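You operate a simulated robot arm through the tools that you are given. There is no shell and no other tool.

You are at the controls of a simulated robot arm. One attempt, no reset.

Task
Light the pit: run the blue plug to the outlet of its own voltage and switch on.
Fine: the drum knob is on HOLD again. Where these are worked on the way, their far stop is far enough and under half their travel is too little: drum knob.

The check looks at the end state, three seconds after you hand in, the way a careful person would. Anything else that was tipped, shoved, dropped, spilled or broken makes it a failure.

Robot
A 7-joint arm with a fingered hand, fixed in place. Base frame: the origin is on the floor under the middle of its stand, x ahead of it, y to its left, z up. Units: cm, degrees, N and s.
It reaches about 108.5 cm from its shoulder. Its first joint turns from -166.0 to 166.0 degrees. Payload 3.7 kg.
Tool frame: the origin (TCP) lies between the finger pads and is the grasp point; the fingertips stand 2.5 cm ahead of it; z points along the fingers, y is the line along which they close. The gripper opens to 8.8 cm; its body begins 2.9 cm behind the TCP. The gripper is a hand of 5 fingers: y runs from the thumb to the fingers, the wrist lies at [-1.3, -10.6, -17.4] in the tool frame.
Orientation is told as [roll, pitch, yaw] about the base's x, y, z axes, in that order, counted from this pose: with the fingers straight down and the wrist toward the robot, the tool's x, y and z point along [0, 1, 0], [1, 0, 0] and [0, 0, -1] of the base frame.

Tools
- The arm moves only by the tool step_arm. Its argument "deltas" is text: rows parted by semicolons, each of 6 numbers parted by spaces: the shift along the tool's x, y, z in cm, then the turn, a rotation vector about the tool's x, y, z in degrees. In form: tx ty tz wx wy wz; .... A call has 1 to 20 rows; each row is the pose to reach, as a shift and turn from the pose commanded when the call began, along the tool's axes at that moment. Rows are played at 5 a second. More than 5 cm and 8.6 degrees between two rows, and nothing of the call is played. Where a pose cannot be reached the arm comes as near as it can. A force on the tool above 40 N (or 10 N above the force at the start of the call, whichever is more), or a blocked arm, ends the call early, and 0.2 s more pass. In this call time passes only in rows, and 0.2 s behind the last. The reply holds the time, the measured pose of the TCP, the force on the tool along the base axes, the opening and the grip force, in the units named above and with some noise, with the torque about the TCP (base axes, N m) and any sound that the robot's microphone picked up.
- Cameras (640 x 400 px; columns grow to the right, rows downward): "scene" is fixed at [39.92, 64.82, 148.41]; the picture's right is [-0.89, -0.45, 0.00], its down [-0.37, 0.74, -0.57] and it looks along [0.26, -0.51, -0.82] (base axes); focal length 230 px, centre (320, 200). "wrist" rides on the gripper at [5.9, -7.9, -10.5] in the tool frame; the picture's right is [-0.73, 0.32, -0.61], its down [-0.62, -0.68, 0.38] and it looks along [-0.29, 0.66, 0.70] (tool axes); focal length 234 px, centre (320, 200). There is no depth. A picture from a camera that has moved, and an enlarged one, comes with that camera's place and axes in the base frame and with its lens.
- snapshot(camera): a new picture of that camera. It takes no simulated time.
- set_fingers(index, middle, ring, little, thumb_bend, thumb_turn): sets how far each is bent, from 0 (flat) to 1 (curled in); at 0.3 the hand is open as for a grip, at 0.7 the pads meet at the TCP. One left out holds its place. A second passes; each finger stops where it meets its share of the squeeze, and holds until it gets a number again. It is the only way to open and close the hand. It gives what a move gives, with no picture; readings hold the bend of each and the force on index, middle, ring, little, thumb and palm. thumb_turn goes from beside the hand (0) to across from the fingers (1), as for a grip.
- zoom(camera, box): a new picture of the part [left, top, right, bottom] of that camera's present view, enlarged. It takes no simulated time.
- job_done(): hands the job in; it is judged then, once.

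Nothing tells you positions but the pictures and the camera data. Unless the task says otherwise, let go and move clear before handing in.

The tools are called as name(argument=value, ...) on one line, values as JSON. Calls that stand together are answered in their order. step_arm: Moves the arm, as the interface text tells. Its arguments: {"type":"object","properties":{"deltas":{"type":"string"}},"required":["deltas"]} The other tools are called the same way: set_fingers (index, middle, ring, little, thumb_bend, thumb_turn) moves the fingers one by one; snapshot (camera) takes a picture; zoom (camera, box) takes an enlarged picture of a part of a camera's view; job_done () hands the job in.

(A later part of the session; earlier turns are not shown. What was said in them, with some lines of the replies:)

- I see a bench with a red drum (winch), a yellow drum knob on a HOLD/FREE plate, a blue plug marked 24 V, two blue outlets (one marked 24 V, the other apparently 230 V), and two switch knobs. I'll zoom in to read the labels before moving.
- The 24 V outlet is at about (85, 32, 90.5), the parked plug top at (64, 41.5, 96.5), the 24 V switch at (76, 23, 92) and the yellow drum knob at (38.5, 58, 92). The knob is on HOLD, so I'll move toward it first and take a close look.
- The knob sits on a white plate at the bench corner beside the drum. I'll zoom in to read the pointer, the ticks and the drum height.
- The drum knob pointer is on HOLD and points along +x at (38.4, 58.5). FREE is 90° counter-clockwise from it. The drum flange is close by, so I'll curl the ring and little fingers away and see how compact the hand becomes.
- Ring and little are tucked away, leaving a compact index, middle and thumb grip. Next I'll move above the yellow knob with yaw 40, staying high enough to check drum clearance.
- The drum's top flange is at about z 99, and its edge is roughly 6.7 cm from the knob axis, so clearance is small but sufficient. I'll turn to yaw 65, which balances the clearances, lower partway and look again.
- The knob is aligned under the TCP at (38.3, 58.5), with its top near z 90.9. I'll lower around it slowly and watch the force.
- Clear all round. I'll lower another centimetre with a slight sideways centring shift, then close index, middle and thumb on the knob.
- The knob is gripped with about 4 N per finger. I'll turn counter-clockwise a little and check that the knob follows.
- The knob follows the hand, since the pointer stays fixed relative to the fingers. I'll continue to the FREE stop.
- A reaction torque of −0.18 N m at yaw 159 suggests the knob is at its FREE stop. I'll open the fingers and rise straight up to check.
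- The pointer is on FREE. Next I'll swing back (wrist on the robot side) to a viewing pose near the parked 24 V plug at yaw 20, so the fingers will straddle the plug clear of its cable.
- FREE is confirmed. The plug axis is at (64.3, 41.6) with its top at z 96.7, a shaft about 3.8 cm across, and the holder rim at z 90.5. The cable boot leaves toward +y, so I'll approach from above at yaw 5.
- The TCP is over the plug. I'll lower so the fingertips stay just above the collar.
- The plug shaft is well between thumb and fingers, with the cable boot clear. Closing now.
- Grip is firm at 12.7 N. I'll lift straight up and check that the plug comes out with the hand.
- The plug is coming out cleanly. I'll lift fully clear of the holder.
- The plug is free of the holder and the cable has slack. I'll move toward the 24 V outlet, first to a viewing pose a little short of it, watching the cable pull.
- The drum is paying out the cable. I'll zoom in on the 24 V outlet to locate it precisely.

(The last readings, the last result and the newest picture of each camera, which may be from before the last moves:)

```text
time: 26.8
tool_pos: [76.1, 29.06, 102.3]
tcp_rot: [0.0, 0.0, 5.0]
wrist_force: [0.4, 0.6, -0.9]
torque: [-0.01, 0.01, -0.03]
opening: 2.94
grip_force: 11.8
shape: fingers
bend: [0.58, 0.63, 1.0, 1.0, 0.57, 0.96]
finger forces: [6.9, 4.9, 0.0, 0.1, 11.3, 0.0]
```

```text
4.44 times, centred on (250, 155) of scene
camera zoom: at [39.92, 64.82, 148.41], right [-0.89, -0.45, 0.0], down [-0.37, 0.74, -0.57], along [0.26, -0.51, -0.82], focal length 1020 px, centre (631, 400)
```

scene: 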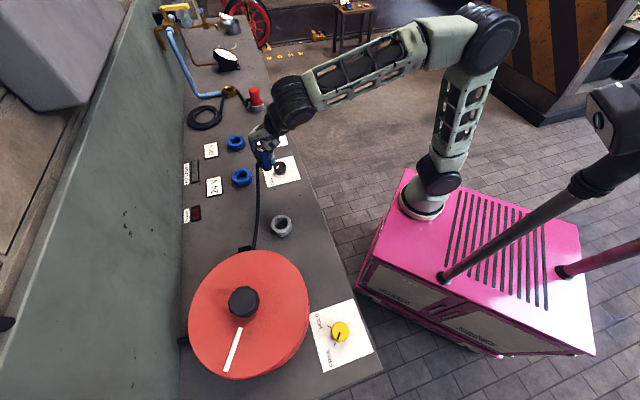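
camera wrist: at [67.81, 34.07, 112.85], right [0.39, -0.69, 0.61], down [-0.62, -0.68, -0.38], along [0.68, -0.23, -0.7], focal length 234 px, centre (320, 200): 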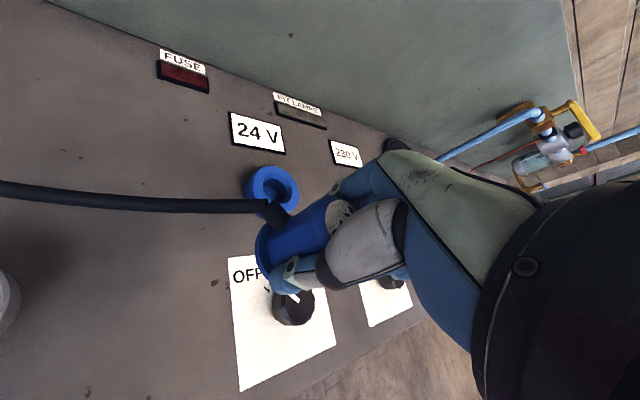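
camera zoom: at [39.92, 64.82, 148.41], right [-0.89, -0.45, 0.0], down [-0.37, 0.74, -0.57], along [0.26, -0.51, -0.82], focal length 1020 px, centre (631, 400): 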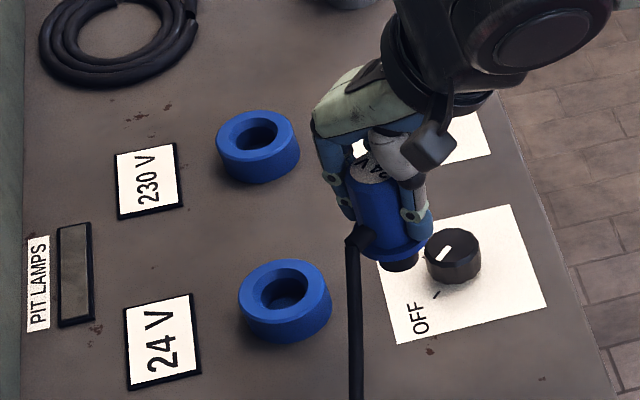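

Triangulating both views puts the 24 V outlet's centre at about (85.2, 32.2, 90.9). The scene view also shows the plug's short spigot. I'll move above the outlet at the same height and compare its picture position with where the holder ring appeared after extraction.

step_arm(deltas="0.47 1.88 0 0 0 0; 0.94 3.76 0 0 0 0; 1.4 5.63 0 0 0 0; 1.87 7.5 0 0 0 0; 2.34 9.39 0 0 0 0")

snapshot(camera="wrist")

zoom(camera="scene", box=[190, 110, 310, 200])

```text
time: 28.0
tool_pos: [85.25, 32.24, 102.44]
tcp_rot: [-0.1, 0.0, 5.1]
wrist_force: [0.5, 1.6, -0.6]
torque: [-0.02, 0.0, 0.01]
opening: 2.96
grip_force: 11.2
shape: fingers
bend: [0.58, 0.63, 1.0, 1.0, 0.57, 0.96]
finger forces: [6.9, 4.6, 0.0, 0.0, 11.4, 0.1]
```

```text
taken
camera wrist: at [76.91, 37.25, 112.94], right [0.39, -0.7, 0.61], down [-0.62, -0.68, -0.38], along [0.68, -0.23, -0.7], focal length 234 px, centre (320, 200)
```

wrist: 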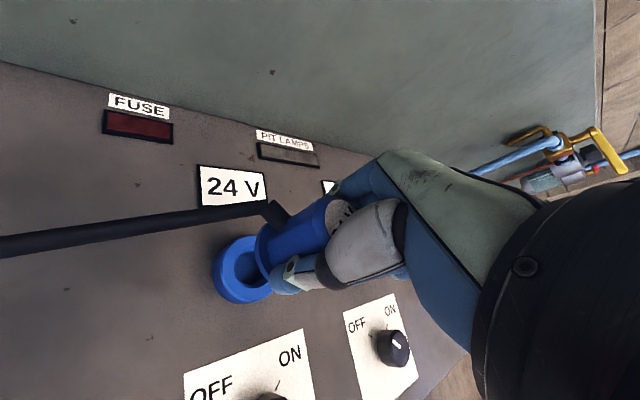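

```text
4.44 times, centred on (250, 155) of scene
camera zoom: at [39.92, 64.82, 148.41], right [-0.89, -0.45, 0.0], down [-0.37, 0.74, -0.57], along [0.26, -0.51, -0.82], focal length 1020 px, centre (631, 400)
```

zoom: 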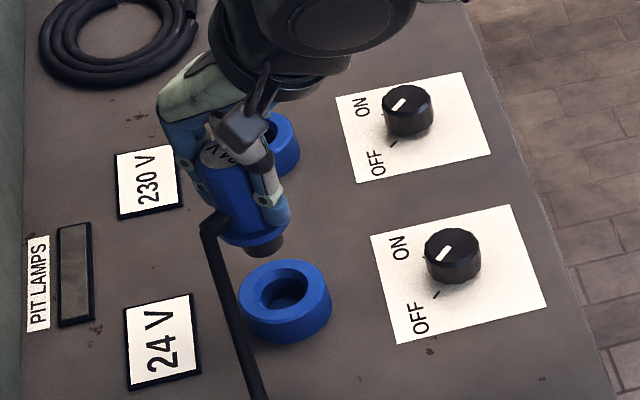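

zoom(camera="wrist", box=[180, 190, 340, 330])

```text
2.86 times, centred on (260, 260) of wrist
camera zoom: at [76.91, 37.25, 112.94], right [0.39, -0.7, 0.61], down [-0.62, -0.68, -0.38], along [0.68, -0.23, -0.7], focal length 669 px, centre (491, 29)
```

zoom: 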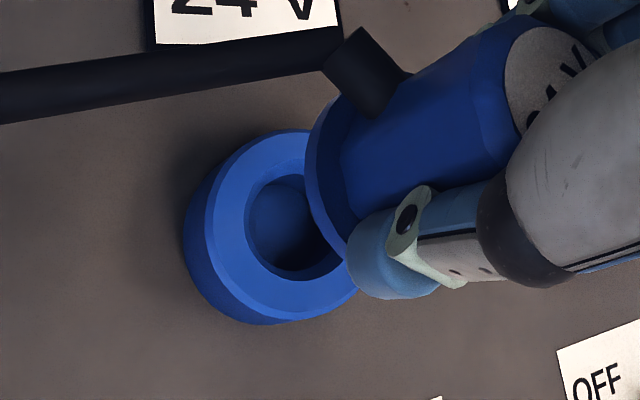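

zoom(camera="scene", box=[255, 205, 305, 240])

zoom(camera="scene", box=[215, 150, 275, 195])

```text
11.43 times, centred on (280, 222) of scene
camera zoom: at [39.92, 64.82, 148.41], right [-0.89, -0.45, 0.0], down [-0.37, 0.74, -0.57], along [0.26, -0.51, -0.82], focal length 2624 px, centre (777, -57)
```

zoom: 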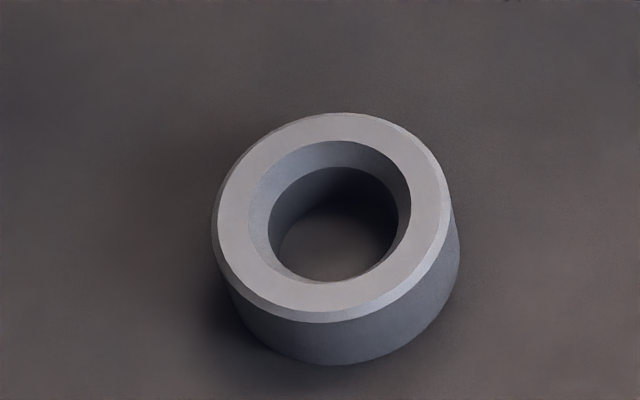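

```text
8.89 times, centred on (245, 172) of scene
camera zoom: at [39.92, 64.82, 148.41], right [-0.89, -0.45, 0.0], down [-0.37, 0.74, -0.57], along [0.26, -0.51, -0.82], focal length 2041 px, centre (987, 444)
```

zoom: 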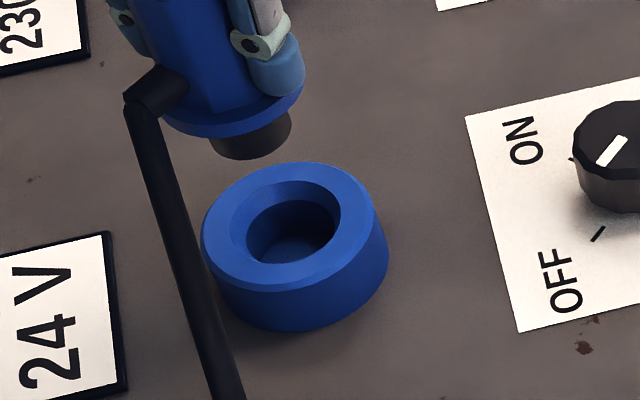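

The scene view clearly shows the outlet funnel and the plug spigot. The outlet is about (+0.6, −0.2) cm from the plug axis, so I'll shift by that and descend to just above the ring.

step_arm(deltas="-0.13 0.3 0 0 0 0; -0.25 0.6 0 0 0 0; -0.25 0.6 1 0 0 0; -0.25 0.6 2 0 0 0; -0.25 0.6 3 0 0 0; -0.25 0.6 4 0 0 0")

zoom(camera="scene", box=[215, 150, 275, 195])

zoom(camera="wrist", box=[180, 190, 340, 330])

```text
time: 29.4
tool_pos: [85.85, 31.98, 98.2]
tcp_rot: [0.1, 0.0, 5.1]
wrist_force: [0.2, -0.7, -1.5]
torque: [-0.04, 0.02, 0.02]
opening: 2.93
grip_force: 11.4
shape: fingers
bend: [0.58, 0.63, 1.0, 1.0, 0.57, 0.96]
finger forces: [6.8, 4.9, 0.0, 0.0, 11.4, 0.0]
```

```text
8.89 times, centred on (245, 172) of scene
camera zoom: at [39.92, 64.82, 148.41], right [-0.89, -0.45, 0.0], down [-0.37, 0.74, -0.57], along [0.26, -0.51, -0.82], focal length 2041 px, centre (987, 444)
```

zoom: 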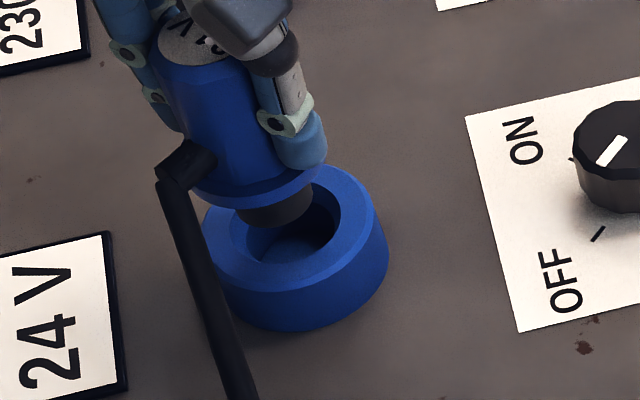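

```text
2.86 times, centred on (260, 260) of wrist
camera zoom: at [77.55, 37.03, 108.82], right [0.39, -0.69, 0.61], down [-0.62, -0.68, -0.38], along [0.68, -0.23, -0.7], focal length 669 px, centre (491, 29)
```

zoom: 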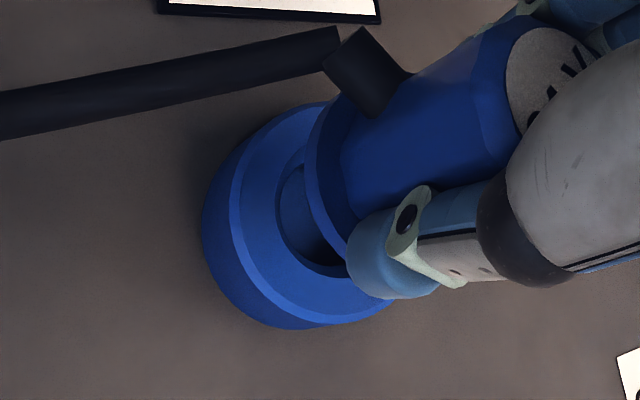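

Both views agree that the spigot is centred over the funnel to within about 2 mm. I'll lower it in gently.

step_arm(deltas="0 0 0.5 0 0 0; 0 0 1 0 0 0; 0 0 1.5 0 0 0; 0 0 2 0 0 0; 0 0 2.4 0 0 0")

zoom(camera="scene", box=[215, 150, 275, 195])

zoom(camera="wrist", box=[180, 190, 340, 330])

```text
time: 30.6
tool_pos: [85.92, 32.07, 95.97]
tcp_rot: [0.0, -0.1, 5.0]
wrist_force: [3.3, -1.0, -0.4]
torque: [-0.09, -0.16, -0.03]
opening: 2.92
grip_force: 13.1
shape: fingers
bend: [0.57, 0.63, 1.0, 1.0, 0.57, 0.96]
finger forces: [8.1, 6.8, 0.0, 0.1, 10.9, 0.0]
```

```text
8.89 times, centred on (245, 172) of scene
camera zoom: at [39.92, 64.82, 148.41], right [-0.89, -0.45, 0.0], down [-0.37, 0.74, -0.57], along [0.26, -0.51, -0.82], focal length 2041 px, centre (987, 444)
```

zoom: 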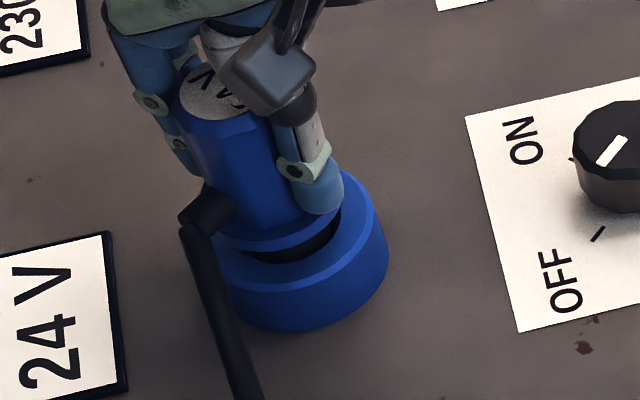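

```text
2.86 times, centred on (260, 260) of wrist
camera zoom: at [77.6, 36.99, 106.4], right [0.38, -0.69, 0.61], down [-0.62, -0.68, -0.38], along [0.68, -0.23, -0.7], focal length 669 px, centre (491, 29)
```

zoom: 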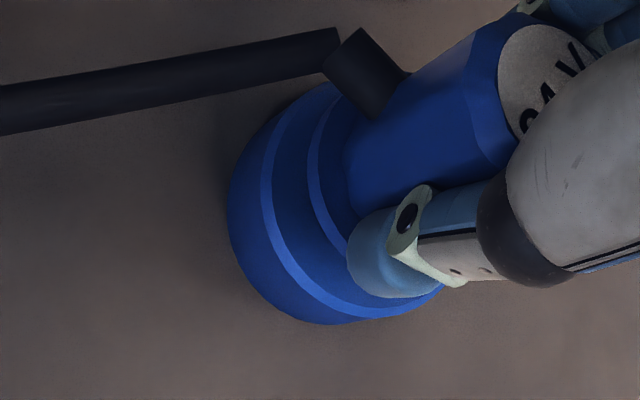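

The spigot is entering, with a small side force of 3 N in +x. I'll ease +x by 1 mm and continue down.

step_arm(deltas="0 0.1 0.4 0 0 0; 0 0.12 0.8 0 0 0; 0 0.12 1.2 0 0 0; 0 0.12 1.5 0 0 0")

zoom(camera="scene", box=[215, 150, 275, 195])

```text
time: 31.6
tool_pos: [86.07, 31.94, 94.4]
tcp_rot: [0.0, 0.1, 5.0]
wrist_force: [2.6, -2.3, -0.6]
torque: [-0.11, -0.1, -0.01]
opening: 2.91
grip_force: 12.6
shape: fingers
bend: [0.57, 0.63, 1.0, 1.0, 0.57, 0.96]
finger forces: [7.5, 6.5, 0.1, 0.1, 11.0, 0.0]
```

```text
8.89 times, centred on (245, 172) of scene
camera zoom: at [39.92, 64.82, 148.41], right [-0.89, -0.45, 0.0], down [-0.37, 0.74, -0.57], along [0.26, -0.51, -0.82], focal length 2041 px, centre (987, 444)
```

zoom: 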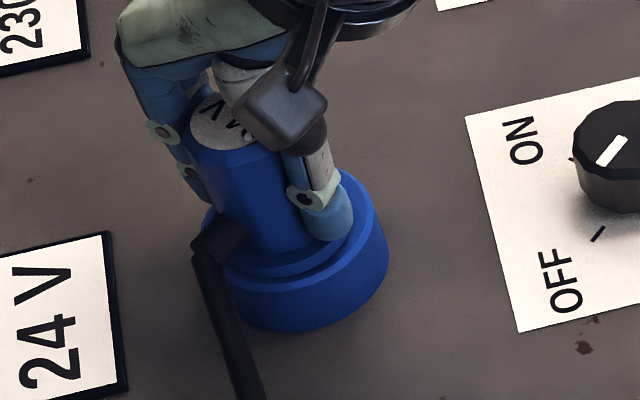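

Nearly seated. I'll press down a little more until it bottoms.

step_arm(deltas="0 0 0.2 0 0 0; 0 0 0.4 0 0 0")

zoom(camera="scene", box=[215, 150, 275, 195])

zoom(camera="wrist", box=[180, 190, 340, 330])

```text
time: 32.2
tool_pos: [85.86, 32.08, 94.21]
tcp_rot: [0.2, -0.1, 5.0]
wrist_force: [2.7, -3.8, 11.0]
torque: [-0.08, -0.1, 0.03]
opening: 2.91
grip_force: 13.5
shape: fingers
bend: [0.58, 0.63, 1.0, 1.0, 0.57, 0.96]
finger forces: [7.7, 7.2, 0.1, 0.1, 12.4, 0.0]
```

```text
8.89 times, centred on (245, 172) of scene
camera zoom: at [39.92, 64.82, 148.41], right [-0.89, -0.45, 0.0], down [-0.37, 0.74, -0.57], along [0.26, -0.51, -0.82], focal length 2041 px, centre (987, 444)
```

zoom: 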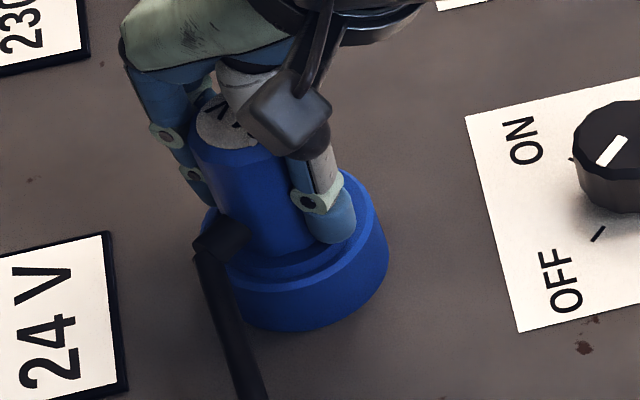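

```text
2.86 times, centred on (260, 260) of wrist
camera zoom: at [77.63, 36.97, 104.7], right [0.38, -0.7, 0.61], down [-0.62, -0.68, -0.39], along [0.68, -0.23, -0.69], focal length 669 px, centre (491, 29)
```

zoom: 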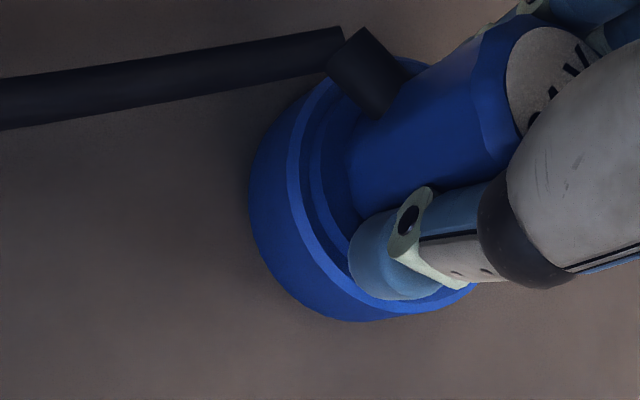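

It has bottomed, with 11 N up at z 94.2, the same height it sat in the holder. I'll give one slightly firmer push to be sure it is fully home.

step_arm(deltas="0 0 0.15 0 0 0; 0 0 0.3 0 0 0; 0 0 0.3 0 0 0")

zoom(camera="scene", box=[215, 150, 275, 195])

```text
time: 33.0
tool_pos: [86.0, 31.97, 93.89]
tcp_rot: [0.1, -0.2, 4.9]
wrist_force: [7.5, -5.1, 31.0]
torque: [-0.09, -0.44, 0.03]
opening: 2.91
grip_force: 19.6
shape: fingers
bend: [0.58, 0.62, 1.0, 1.0, 0.57, 0.96]
finger forces: [9.3, 18.0, 0.0, 0.1, 12.6, 0.0]
```

```text
8.89 times, centred on (245, 172) of scene
camera zoom: at [39.92, 64.82, 148.41], right [-0.89, -0.45, 0.0], down [-0.37, 0.74, -0.57], along [0.26, -0.51, -0.82], focal length 2041 px, centre (987, 444)
```

zoom: 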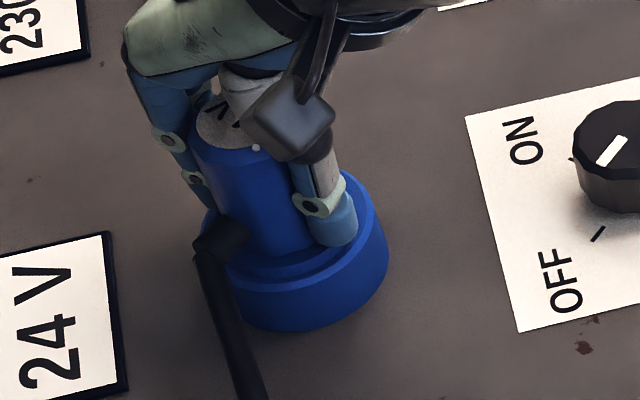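

The plug is firmly seated. I'll back off the push to neutral, release, and rise clear.

step_arm(deltas="0 0 -0.3 0 0 0; 0 0 -0.5 0 0 0")

set_fingers(index=0.38, middle=0.38, thumb_bend=0.38)

zoom(camera="scene", box=[215, 150, 275, 195])

```text
time: 33.6
tool_pos: [85.92, 31.89, 94.03]
tcp_rot: [0.0, 0.1, 5.0]
wrist_force: [5.9, -5.5, 10.9]
torque: [-0.08, -0.3, -0.09]
opening: 2.91
grip_force: 14.9
shape: fingers
bend: [0.57, 0.62, 1.0, 1.0, 0.58, 0.96]
finger forces: [9.2, 10.9, 0.1, 0.0, 10.4, 0.0]
```

```text
time: 34.6
tool_pos: [86.05, 32.19, 94.12]
tcp_rot: [0.0, 0.0, 5.0]
wrist_force: [0.3, -0.1, -0.2]
torque: [0.01, 0.01, 0.01]
opening: 6.73
grip_force: 0.0
shape: fingers
bend: [0.38, 0.38, 1.0, 1.0, 0.38, 0.97]
finger forces: [0.0, 0.1, 0.0, 0.0, 0.0, 0.0]
```

```text
8.89 times, centred on (245, 172) of scene
camera zoom: at [39.92, 64.82, 148.41], right [-0.89, -0.45, 0.0], down [-0.37, 0.74, -0.57], along [0.26, -0.51, -0.82], focal length 2041 px, centre (987, 444)
```

zoom: 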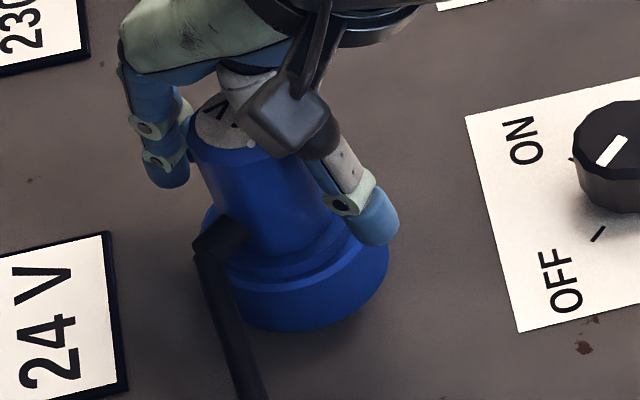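

Released, and the plug stays put. Rising straight up.

step_arm(deltas="0 0 -1.5 0 0 0; 0 0 -3 0 0 0; 0 0 -5 0 0 0; 0 0 -8 0 0 0; 0 0 -11 0 0 0; 0 0 -13 0 0 0")

snapshot(camera="wrist")

snapshot(camera="scene")

zoom(camera="scene", box=[210, 110, 310, 200])

```text
time: 36.0
tool_pos: [85.97, 32.01, 107.25]
tcp_rot: [0.0, 0.1, 5.0]
wrist_force: [0.0, -0.7, -0.7]
torque: [-0.02, 0.01, 0.0]
opening: 6.75
grip_force: 0.1
shape: fingers
bend: [0.38, 0.38, 1.0, 1.0, 0.38, 0.97]
finger forces: [0.0, 0.1, 0.0, 0.0, 0.0, 0.0]
```

```text
taken
camera wrist: at [77.64, 37.0, 117.75], right [0.39, -0.69, 0.61], down [-0.62, -0.68, -0.38], along [0.68, -0.23, -0.7], focal length 234 px, centre (320, 200)
```

wrist: 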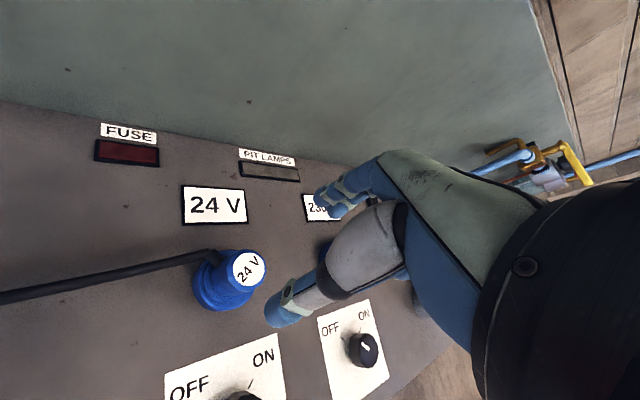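

```text
taken
```

scene: 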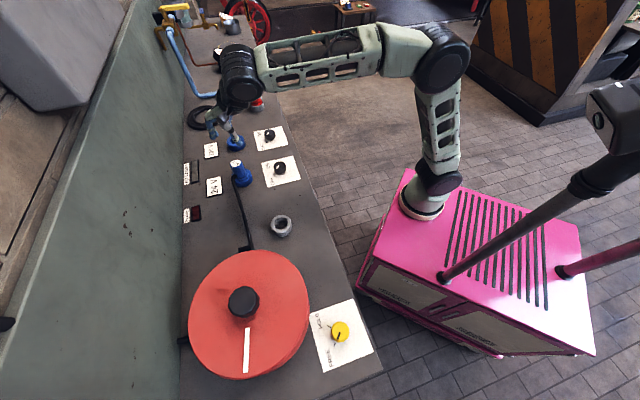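

```text
4.44 times, centred on (260, 155) of scene
camera zoom: at [39.92, 64.82, 148.41], right [-0.89, -0.45, 0.0], down [-0.37, 0.74, -0.57], along [0.26, -0.51, -0.82], focal length 1020 px, centre (587, 400)
```

zoom: 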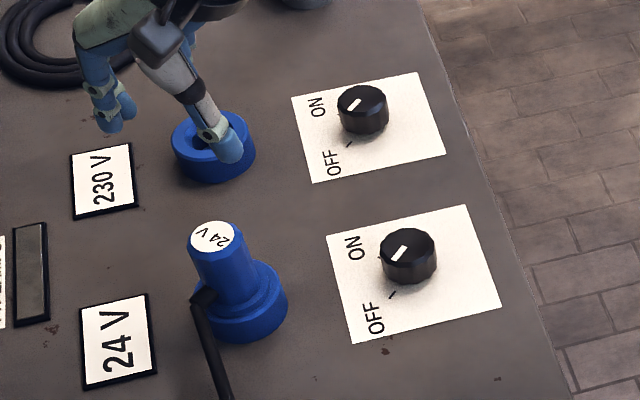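

The 24 V plug is seated upright in the 24 V outlet. Next is the 24 V switch at about (76.2, 23.1), where OFF points along +y and ON along +x (90° clockwise). I'll move above it at yaw 60.

step_arm(deltas="-1 -1.3 0 0 0 -6.9; -2 -2.6 0 0 0 -13.8; -3 -3.95 0.5 0 0 -20.6; -4 -5.3 1 0 0 -27.5; -5 -6.6 1.8 0 0 -34.4; -6 -7.9 2.6 0 0 -41.3; -7 -9.2 3.5 0 0 -48.1; -8 -10.5 4.5 0 0 -55")

snapshot(camera="wrist")

zoom(camera="scene", box=[220, 130, 330, 200])

```text
time: 37.8
tool_pos: [76.13, 23.15, 102.56]
tcp_rot: [0.1, 0.1, 60.1]
wrist_force: [0.4, 0.1, -0.6]
torque: [0.01, -0.01, 0.01]
opening: 6.75
grip_force: 0.0
shape: fingers
bend: [0.38, 0.38, 1.0, 1.0, 0.38, 0.97]
finger forces: [0.1, 0.0, 0.0, 0.0, 0.0, 0.0]
```

```text
taken
camera wrist: at [67.19, 19.09, 113.2], right [0.79, -0.08, 0.61], down [0.2, -0.9, -0.38], along [0.58, 0.43, -0.7], focal length 234 px, centre (320, 200)
```

wrist: 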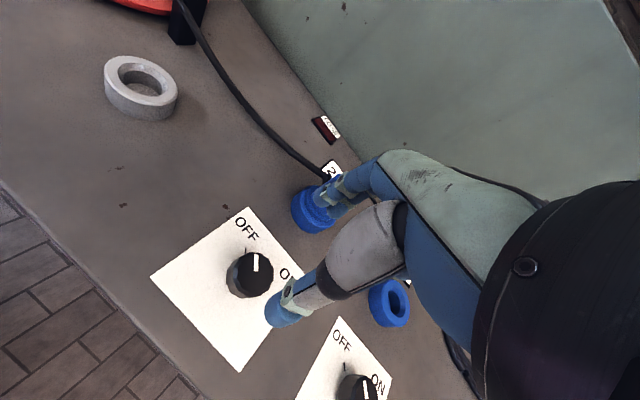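

```text
5.71 times, centred on (275, 165) of scene
camera zoom: at [39.92, 64.82, 148.41], right [-0.89, -0.45, 0.0], down [-0.37, 0.74, -0.57], along [0.26, -0.51, -0.82], focal length 1312 px, centre (577, 400)
```

zoom: 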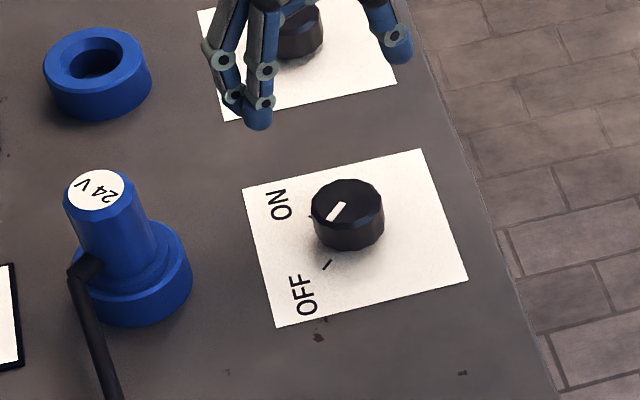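

zoom(camera="wrist", box=[190, 220, 330, 340])

```text
3.33 times, centred on (260, 280) of wrist
camera zoom: at [67.19, 19.09, 113.2], right [0.79, -0.08, 0.61], down [0.2, -0.9, -0.38], along [0.58, 0.43, -0.7], focal length 781 px, centre (520, -67)
```

zoom: 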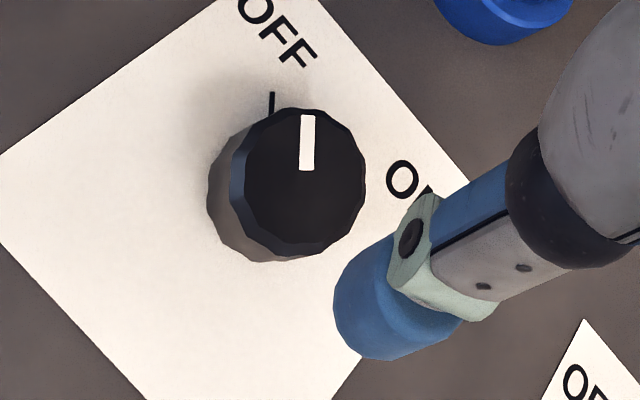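

The knob axis is at about (76.55, 22.9), 0.5 cm off in tool x. I'll correct that and lower around it.

step_arm(deltas="-0.25 0 1.5 0 0 0; -0.5 0 3 0 0 0; -0.5 0 5 0 0 0; -0.5 0 7 0 0 0; -0.5 0 9 0 0 0")

zoom(camera="wrist", box=[200, 150, 440, 360])

zoom(camera="scene", box=[220, 130, 330, 200])

```text
time: 39.0
tool_pos: [76.61, 22.86, 93.72]
tcp_rot: [0.0, 0.1, 60.0]
wrist_force: [-0.3, -0.4, 0.2]
torque: [-0.01, 0.0, 0.02]
opening: 6.76
grip_force: 0.1
shape: fingers
bend: [0.38, 0.38, 1.0, 1.0, 0.38, 0.97]
finger forces: [0.0, 0.1, 0.0, 0.0, 0.0, 0.0]
```

```text
1.90 times, centred on (320, 255) of wrist
camera zoom: at [67.66, 18.84, 104.21], right [0.79, -0.08, 0.61], down [0.2, -0.9, -0.38], along [0.58, 0.42, -0.7], focal length 446 px, centre (320, 95)
```

zoom: 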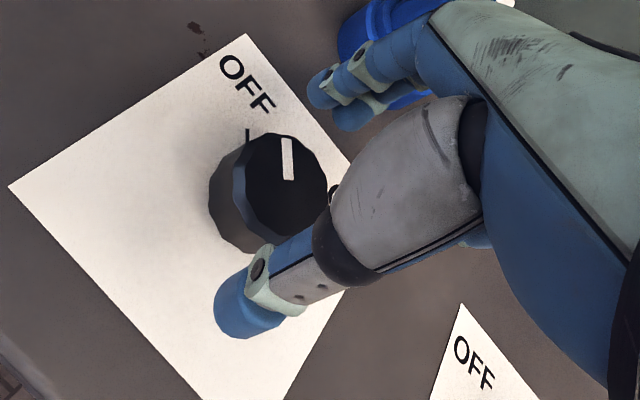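

```text
5.71 times, centred on (275, 165) of scene
camera zoom: at [39.92, 64.82, 148.41], right [-0.89, -0.45, 0.0], down [-0.37, 0.74, -0.57], along [0.26, -0.51, -0.82], focal length 1312 px, centre (577, 400)
```

zoom: 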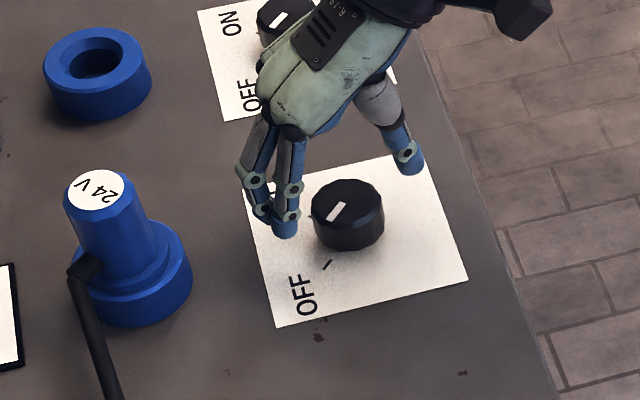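

Well centred. I'll lower the last 2.5 cm and close on the knob.

step_arm(deltas="0 0 1 0 0 0; 0 0 1.8 0 0 0; 0 0 2.4 0 0 0")

set_fingers(index=0.64, middle=0.64, thumb_bend=0.64)

zoom(camera="wrist", box=[200, 150, 440, 360])

```text
time: 39.8
tool_pos: [76.72, 22.85, 91.35]
tcp_rot: [0.0, 0.0, 59.9]
wrist_force: [0.7, -0.7, 0.2]
torque: [0.02, -0.01, -0.02]
opening: 6.72
grip_force: 0.2
shape: fingers
bend: [0.38, 0.38, 1.0, 1.0, 0.38, 0.97]
finger forces: [0.0, 0.1, 0.0, 0.0, 0.0, 0.0]
```

```text
time: 40.8
tool_pos: [76.73, 22.9, 91.18]
tcp_rot: [0.1, -0.1, 60.0]
wrist_force: [4.1, 5.7, 0.0]
torque: [0.18, -0.16, 0.0]
opening: 3.36
grip_force: 9.1
shape: fingers
bend: [0.53, 0.56, 1.0, 1.0, 0.56, 0.97]
finger forces: [6.6, 5.9, 0.0, 0.0, 5.9, 0.0]
```

```text
1.90 times, centred on (320, 255) of wrist
camera zoom: at [67.69, 18.87, 101.83], right [0.79, -0.08, 0.61], down [0.2, -0.9, -0.38], along [0.58, 0.42, -0.7], focal length 446 px, centre (320, 95)
```

zoom: 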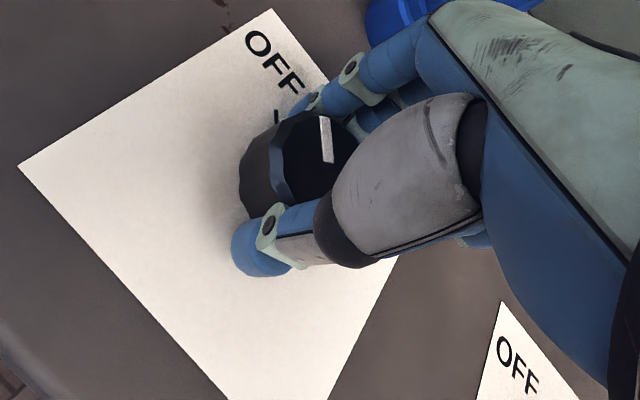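

Gripped at 9 N. Turning clockwise 90° toward ON.

step_arm(deltas="0 0 0 0 0 6; 0 0 0 0 0 12; 0 0 0 0 0 18; 0 0 0 0 0 24; 0 0 0 0 0 30; 0 0 0 0 0 36; 0 0 0 0 0 42; 0 0 0 0 0 48; 0 0 0 0 0 54; 0 0 0 0 0 60; 0 0 0 0 0 66; 0 0 0 0 0 72; 0 0 0 0 0 78; 0 0 0 0 0 84; 0 0 0 0 0 90; 0 0 0 0 0 94")

zoom(camera="wrist", box=[200, 150, 440, 360])

snapshot(camera="scene")

```text
time: 44.2
tool_pos: [76.64, 22.88, 91.25]
tcp_rot: [0.0, 0.0, -34.0]
wrist_force: [5.1, 2.4, -2.1]
torque: [0.04, -0.14, 0.22]
opening: 3.39
grip_force: 9.8
shape: fingers
bend: [0.54, 0.57, 1.0, 1.0, 0.56, 0.98]
finger forces: [6.9, 4.9, 0.1, 0.1, 8.1, 0.0]
```

```text
1.90 times, centred on (320, 255) of wrist
camera zoom: at [73.49, 32.05, 101.87], right [-0.14, -0.78, 0.61], down [-0.91, -0.14, -0.38], along [0.38, -0.61, -0.7], focal length 446 px, centre (320, 95)
```

zoom: 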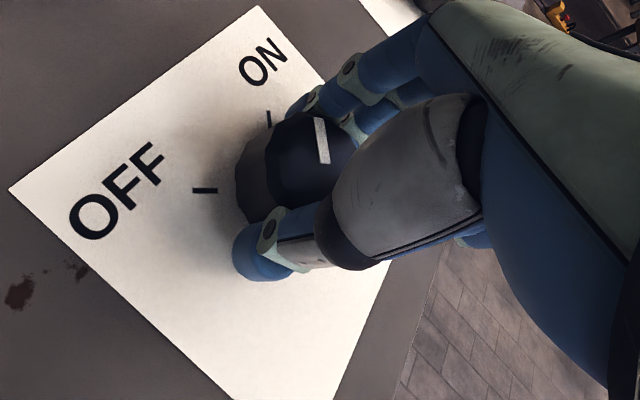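

```text
taken
```

scene: 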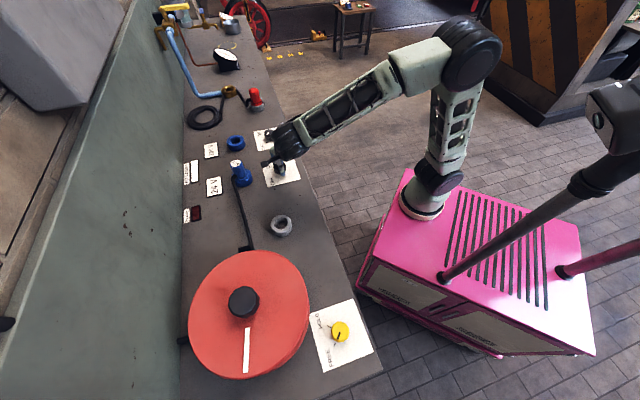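

The switch hit its stop at ON, with +0.22 N m reaction, and the PIT LAMPS indicator now looks lit. I'll release and lift clear to confirm.

set_fingers(index=0.39, middle=0.39, thumb_bend=0.39)

step_arm(deltas="0 0 -1.5 0 0 0; 0 0 -3 0 0 0; 0 0 -6 0 0 0; 0 0 -10 0 0 0; 0 0 -14 0 0 0; 0 0 -18 0 0 0")

zoom(camera="scene", box=[170, 120, 310, 220])

snapshot(camera="wrist")

```text
time: 45.2
tool_pos: [76.69, 22.98, 91.24]
tcp_rot: [0.0, 0.0, -34.0]
wrist_force: [-1.0, -0.5, -0.5]
torque: [0.03, 0.03, -0.02]
opening: 6.53
grip_force: 0.0
shape: fingers
bend: [0.39, 0.39, 1.0, 1.0, 0.39, 0.98]
finger forces: [0.1, 0.1, 0.0, 0.0, 0.0, 0.1]
```

```text
time: 46.6
tool_pos: [76.62, 22.83, 109.23]
tcp_rot: [-0.1, 0.0, -33.9]
wrist_force: [-0.9, 0.7, -0.9]
torque: [0.0, -0.01, 0.0]
opening: 6.52
grip_force: 0.0
shape: fingers
bend: [0.39, 0.39, 1.0, 1.0, 0.39, 0.98]
finger forces: [0.0, 0.1, 0.0, 0.0, 0.0, 0.0]
```

```text
4.00 times, centred on (240, 170) of scene
camera zoom: at [39.92, 64.82, 148.41], right [-0.89, -0.45, 0.0], down [-0.37, 0.74, -0.57], along [0.26, -0.51, -0.82], focal length 918 px, centre (640, 320)
```

zoom: 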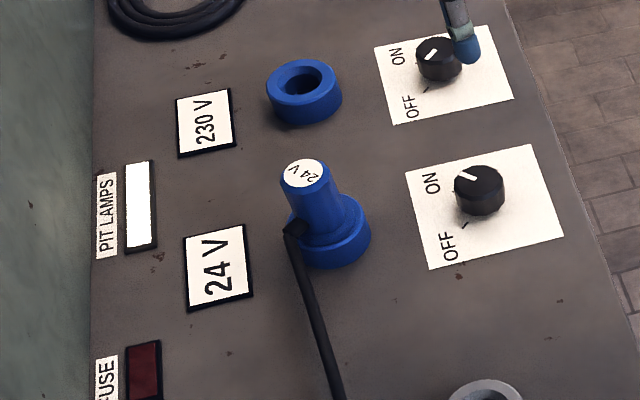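

```text
taken
camera wrist: at [73.43, 31.99, 119.86], right [-0.14, -0.78, 0.61], down [-0.91, -0.14, -0.38], along [0.38, -0.61, -0.7], focal length 234 px, centre (320, 200)
```

wrist: 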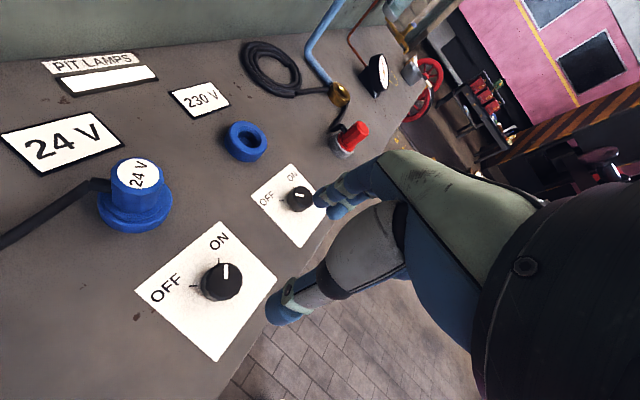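

PIT LAMPS is lit, FUSE is dark, and the 24 V switch points to ON. Now back to the drum knob to return it to HOLD, first swinging over the bench front.

step_arm(deltas="0.32 -2.39 -0.1 0 0 -7.5; 0.64 -4.77 -0.2 0 0 -15; 0.96 -7.16 -0.3 0 0 -22.5; 1.28 -9.55 -0.4 0 0 -30; 1.6 -11.9 -0.5 0 0 -37.5; 1.92 -14.3 -0.6 0 0 -45; 2.24 -16.7 -0.7 0 0 -52.5; 2.56 -19.1 -0.8 0 0 -60; 2.88 -21.5 -0.9 0 0 -67.5; 3.2 -23.9 -1 0 0 -75; 3.52 -26.3 -1 0 0 -82.5; 3.84 -28.6 -1 0 0 -90")

snapshot(camera="scene")

```text
time: 49.2
tool_pos: [55.02, 42.13, 110.29]
tcp_rot: [0.0, 0.1, 56.1]
wrist_force: [0.1, 1.0, -0.2]
torque: [0.01, -0.02, 0.02]
opening: 6.52
grip_force: 0.0
shape: fingers
bend: [0.39, 0.39, 1.0, 1.0, 0.39, 0.98]
finger forces: [0.0, 0.1, 0.1, 0.1, 0.0, 0.0]
```

```text
taken
```

scene: 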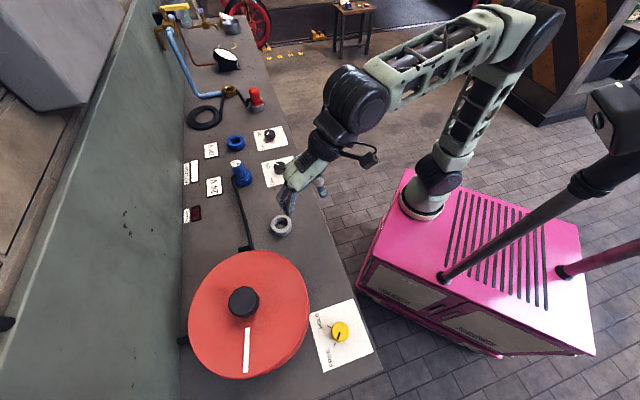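

step_arm(deltas="1.65 0.3 0 0 0 -7.3; 3.3 0.6 0 0 0 -14.6; 4.95 0.9 0 0 0 -21.9; 6.6 1.2 0 0 0 -29.1; 8.25 1.5 0 0 0 -36.4; 9.9 1.8 0 0 0 -43.7; 11.55 2.1 0 0 0 -51; 13.2 2.4 0 0 0 -58.3; 14.85 2.7 0.5 0 0 -65.6; 16.5 3 1 0 0 -72.9; 18.15 3.3 1.5 0 0 -80.1; 19.8 3.6 2.2 0 0 -87.4; 21.45 3.9 3 0 0 -94.7; 23.1 4.2 4 0 0 -102")

snapshot(camera="wrist")

zoom(camera="wrist", box=[190, 220, 330, 340])

```text
time: 52.2
tool_pos: [38.35, 58.35, 106.32]
tcp_rot: [0.0, 0.0, 158.1]
wrist_force: [0.1, -0.4, 0.5]
torque: [0.02, 0.01, 0.01]
opening: 6.53
grip_force: 0.1
shape: fingers
bend: [0.39, 0.39, 1.0, 1.0, 0.39, 0.98]
finger forces: [0.0, 0.0, 0.1, 0.0, 0.1, 0.0]
```

```text
taken
camera wrist: at [43.45, 49.81, 116.93], right [-0.03, 0.79, 0.61], down [0.86, 0.32, -0.38], along [-0.5, 0.51, -0.7], focal length 234 px, centre (320, 200)
```

wrist: 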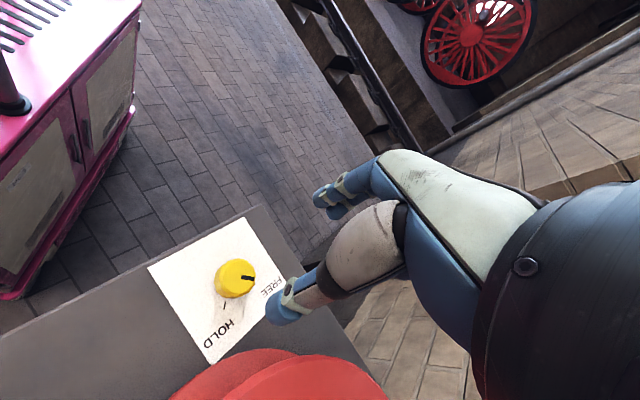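

```text
3.33 times, centred on (260, 280) of wrist
camera zoom: at [43.45, 49.81, 116.93], right [-0.03, 0.79, 0.61], down [0.86, 0.32, -0.38], along [-0.5, 0.51, -0.7], focal length 781 px, centre (520, -67)
```

zoom: 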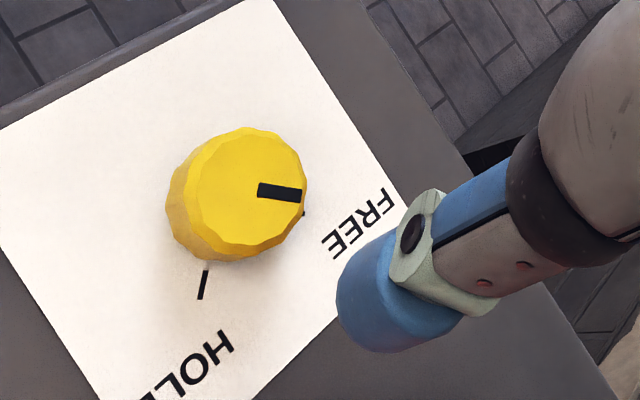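

The knob is still on FREE and centred to within about 3 mm. I'll correct slightly and lower around it, along the same vertical path I used to leave.

step_arm(deltas="-0.2 0.1 3 0 0 0; -0.2 0.1 6 0 0 0; -0.2 0.1 9 0 0 0; -0.2 0.1 11 0 0 0; -0.2 0.1 12.5 0 0 0")

zoom(camera="wrist", box=[200, 150, 440, 360])

zoom(camera="scene", box=[260, 260, 420, 380])

```text
time: 53.4
tool_pos: [38.13, 58.64, 93.73]
tcp_rot: [0.0, 0.0, 158.1]
wrist_force: [-0.6, 0.1, -0.2]
torque: [-0.01, 0.0, 0.01]
opening: 6.53
grip_force: 0.1
shape: fingers
bend: [0.39, 0.39, 1.0, 1.0, 0.39, 0.98]
finger forces: [0.0, 0.0, 0.0, 0.0, 0.0, 0.0]
```

```text
1.90 times, centred on (320, 255) of wrist
camera zoom: at [43.39, 50.09, 104.32], right [-0.03, 0.79, 0.61], down [0.86, 0.32, -0.38], along [-0.5, 0.51, -0.7], focal length 446 px, centre (320, 95)
```

zoom: 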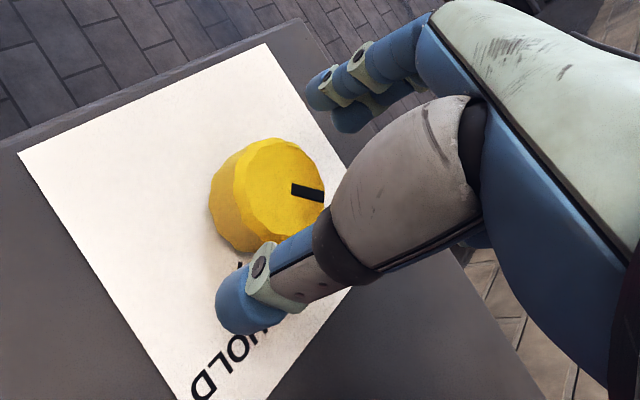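

```text
3.33 times, centred on (340, 320) of scene
camera zoom: at [39.92, 64.82, 148.41], right [-0.89, -0.45, 0.0], down [-0.37, 0.74, -0.57], along [0.26, -0.51, -0.82], focal length 765 px, centre (253, -200)
```

zoom: 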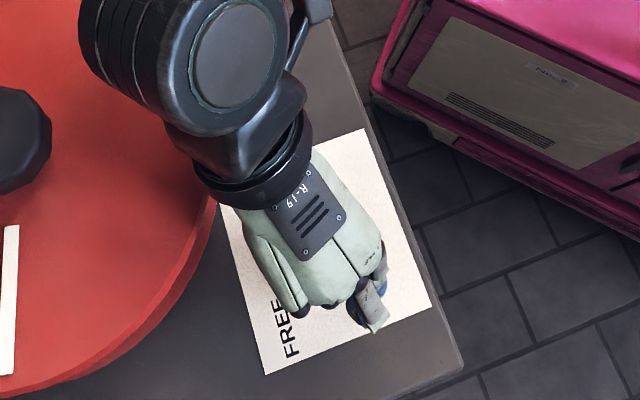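

Clear and centred. I'll lower the last 2.5 cm and grip.

step_arm(deltas="0 0 1 0 0 0; 0 0 1.8 0 0 0; 0 0 2.5 0 0 0")

set_fingers(index=0.64, middle=0.64, thumb_bend=0.64)

zoom(camera="wrist", box=[200, 150, 440, 360])

```text
time: 54.2
tool_pos: [38.18, 58.74, 91.32]
tcp_rot: [-0.1, 0.0, 158.0]
wrist_force: [1.0, 0.8, 0.5]
torque: [0.02, 0.03, 0.0]
opening: 6.55
grip_force: 0.0
shape: fingers
bend: [0.39, 0.39, 1.0, 1.0, 0.39, 0.98]
finger forces: [0.1, 0.0, 0.1, 0.0, 0.0, 0.1]
```

```text
time: 55.2
tool_pos: [38.31, 58.72, 91.33]
tcp_rot: [0.0, 0.0, 158.0]
wrist_force: [-6.4, 3.1, -0.1]
torque: [0.1, 0.15, 0.02]
opening: 3.16
grip_force: 8.4
shape: fingers
bend: [0.54, 0.57, 1.0, 1.0, 0.56, 0.97]
finger forces: [6.6, 5.5, 0.0, 0.1, 5.2, 0.0]
```

```text
1.90 times, centred on (320, 255) of wrist
camera zoom: at [43.41, 50.13, 101.87], right [-0.03, 0.79, 0.61], down [0.86, 0.32, -0.38], along [-0.5, 0.51, -0.7], focal length 446 px, centre (320, 95)
```

zoom: 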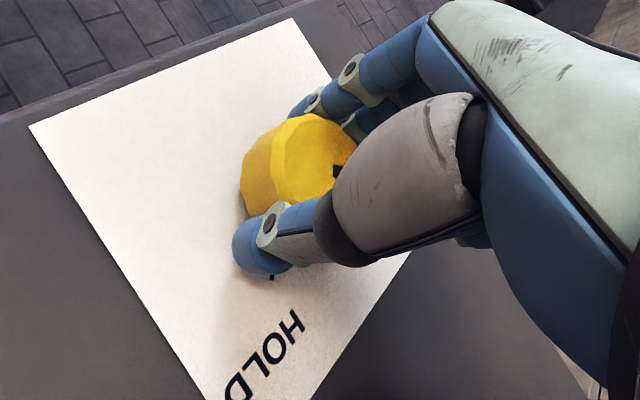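

Gripped. Turning clockwise back to HOLD.

step_arm(deltas="0 0 0 0 0 6; 0 0 0 0 0 12; 0 0 0 0 0 18; 0 0 0 0 0 24; 0 0 0 0 0 30; 0 0 0 0 0 36; 0 0 0 0 0 42; 0 0 0 0 0 48; 0 0 0 0 0 54; 0 0 0 0 0 60; 0 0 0 0 0 66; 0 0 0 0 0 72; 0 0 0 0 0 78; 0 0 0 0 0 84; 0 0 0 0 0 90; 0 0 0 0 0 94")

zoom(camera="wrist", box=[200, 150, 440, 360])

snapshot(camera="scene")

```text
time: 58.6
tool_pos: [38.25, 58.74, 91.28]
tcp_rot: [0.0, 0.0, 63.9]
wrist_force: [0.0, 2.8, 0.4]
torque: [0.13, 0.05, 0.13]
opening: 3.16
grip_force: 8.6
shape: fingers
bend: [0.55, 0.58, 1.0, 1.0, 0.56, 0.98]
finger forces: [5.5, 4.2, 0.1, 0.1, 7.1, 0.1]
```

```text
1.90 times, centred on (320, 255) of wrist
camera zoom: at [29.54, 54.03, 101.84], right [0.79, -0.03, 0.61], down [0.26, -0.89, -0.38], along [0.55, 0.46, -0.7], focal length 446 px, centre (320, 95)
```

zoom: 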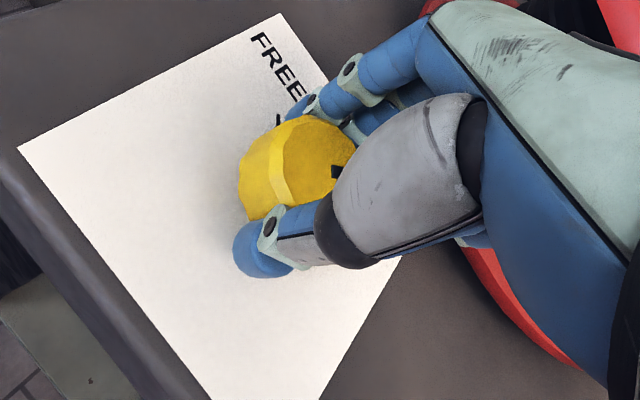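

```text
taken
```

scene: 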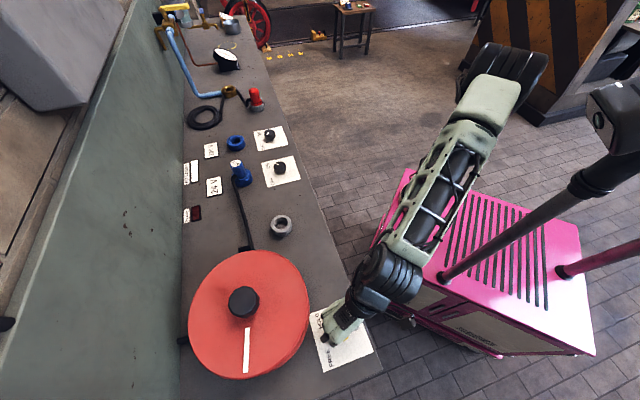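

A reaction torque of +0.13 N m suggests the HOLD stop. I'll release and rise to verify.

set_fingers(index=0.4, middle=0.4, thumb_bend=0.4)

step_arm(deltas="0 0 -1.5 0 0 0; 0 0 -3 0 0 0; 0 0 -6 0 0 0; 0 0 -10 0 0 0; 0 0 -14 0 0 0; 0 0 -18 0 0 0; 0 -3 -20 0 0 0; 0 -7 -20 0 0 0; 0 -11 -20 0 0 0; 0 -15 -20 0 0 0")

zoom(camera="scene", box=[300, 290, 390, 380])

snapshot(camera="scene")

zoom(camera="scene", box=[170, 120, 310, 220])

```text
time: 59.6
tool_pos: [38.2, 58.83, 91.33]
tcp_rot: [0.0, 0.0, 64.0]
wrist_force: [-0.4, 0.1, 0.0]
torque: [0.02, 0.0, 0.03]
opening: 6.3
grip_force: 0.1
shape: fingers
bend: [0.4, 0.4, 1.0, 1.0, 0.4, 0.98]
finger forces: [0.0, 0.0, 0.1, 0.0, 0.1, 0.0]
```

```text
time: 61.8
tool_pos: [31.85, 45.21, 111.28]
tcp_rot: [0.1, 0.1, 64.0]
wrist_force: [0.0, -0.1, -0.5]
torque: [0.0, 0.02, -0.01]
opening: 6.35
grip_force: 0.0
shape: fingers
bend: [0.4, 0.4, 1.0, 1.0, 0.4, 0.98]
finger forces: [0.0, 0.1, 0.1, 0.0, 0.2, 0.0]
```

```text
4.44 times, centred on (345, 335) of scene
camera zoom: at [39.92, 64.82, 148.41], right [-0.89, -0.45, 0.0], down [-0.37, 0.74, -0.57], along [0.26, -0.51, -0.82], focal length 1020 px, centre (209, -400)
```

zoom: 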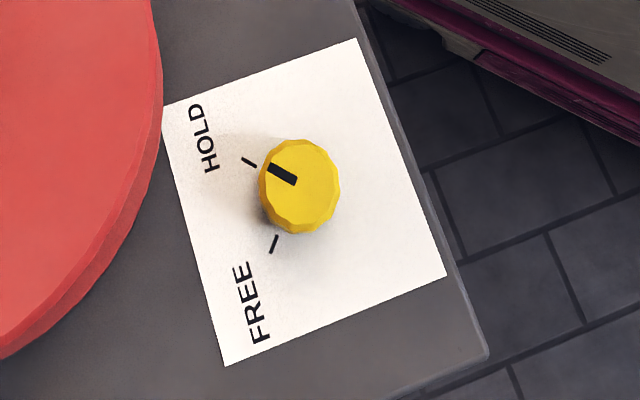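

```text
taken
```

scene: 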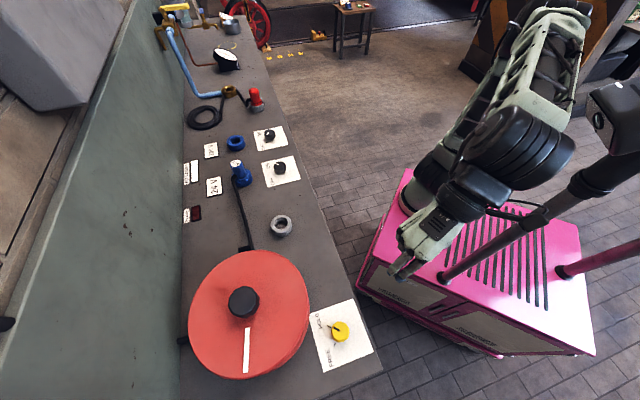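

```text
4.00 times, centred on (240, 170) of scene
camera zoom: at [39.92, 64.82, 148.41], right [-0.89, -0.45, 0.0], down [-0.37, 0.74, -0.57], along [0.26, -0.51, -0.82], focal length 918 px, centre (640, 320)
```

zoom: 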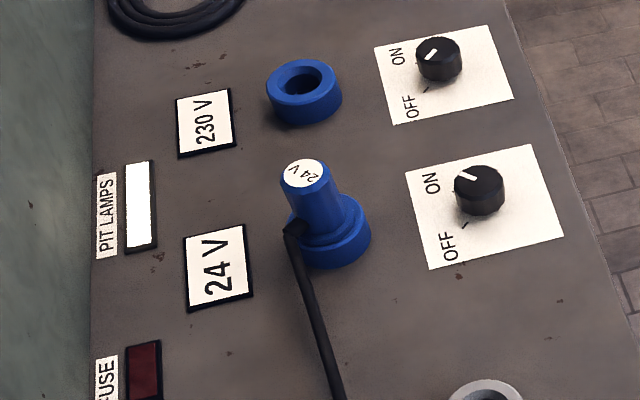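

The end state looks right. The plug is fully in the 24 V outlet, the 24 V switch is ON, PIT LAMPS is lit and FUSE is dark. The drum knob is back on HOLD exactly as at the start, nothing else has moved, and the arm is clear, so I'm handing in.

job_done()

```text
The job is handed in.
```

The pit lamps are lit. The blue 24 V plug is seated in the 24 V outlet, the 24 V switch is ON, and the drum knob is back on HOLD.

- **Drum knob:** I turned it to its FREE stop to let the cable run out, then back to its HOLD stop afterwards. Its pointer matches the opening picture.
- **Plug:** It stayed put after I let go. The 230 V outlet and its switch were not touched.
- **Lamps:** The PIT LAMPS indicator is on and the FUSE light is dark.
- **Rest of the bench:** I saw nothing tipped or shoved in the last pictures, and the arm is clear of everything.

The job is handed in, but I have not seen the result of the check.
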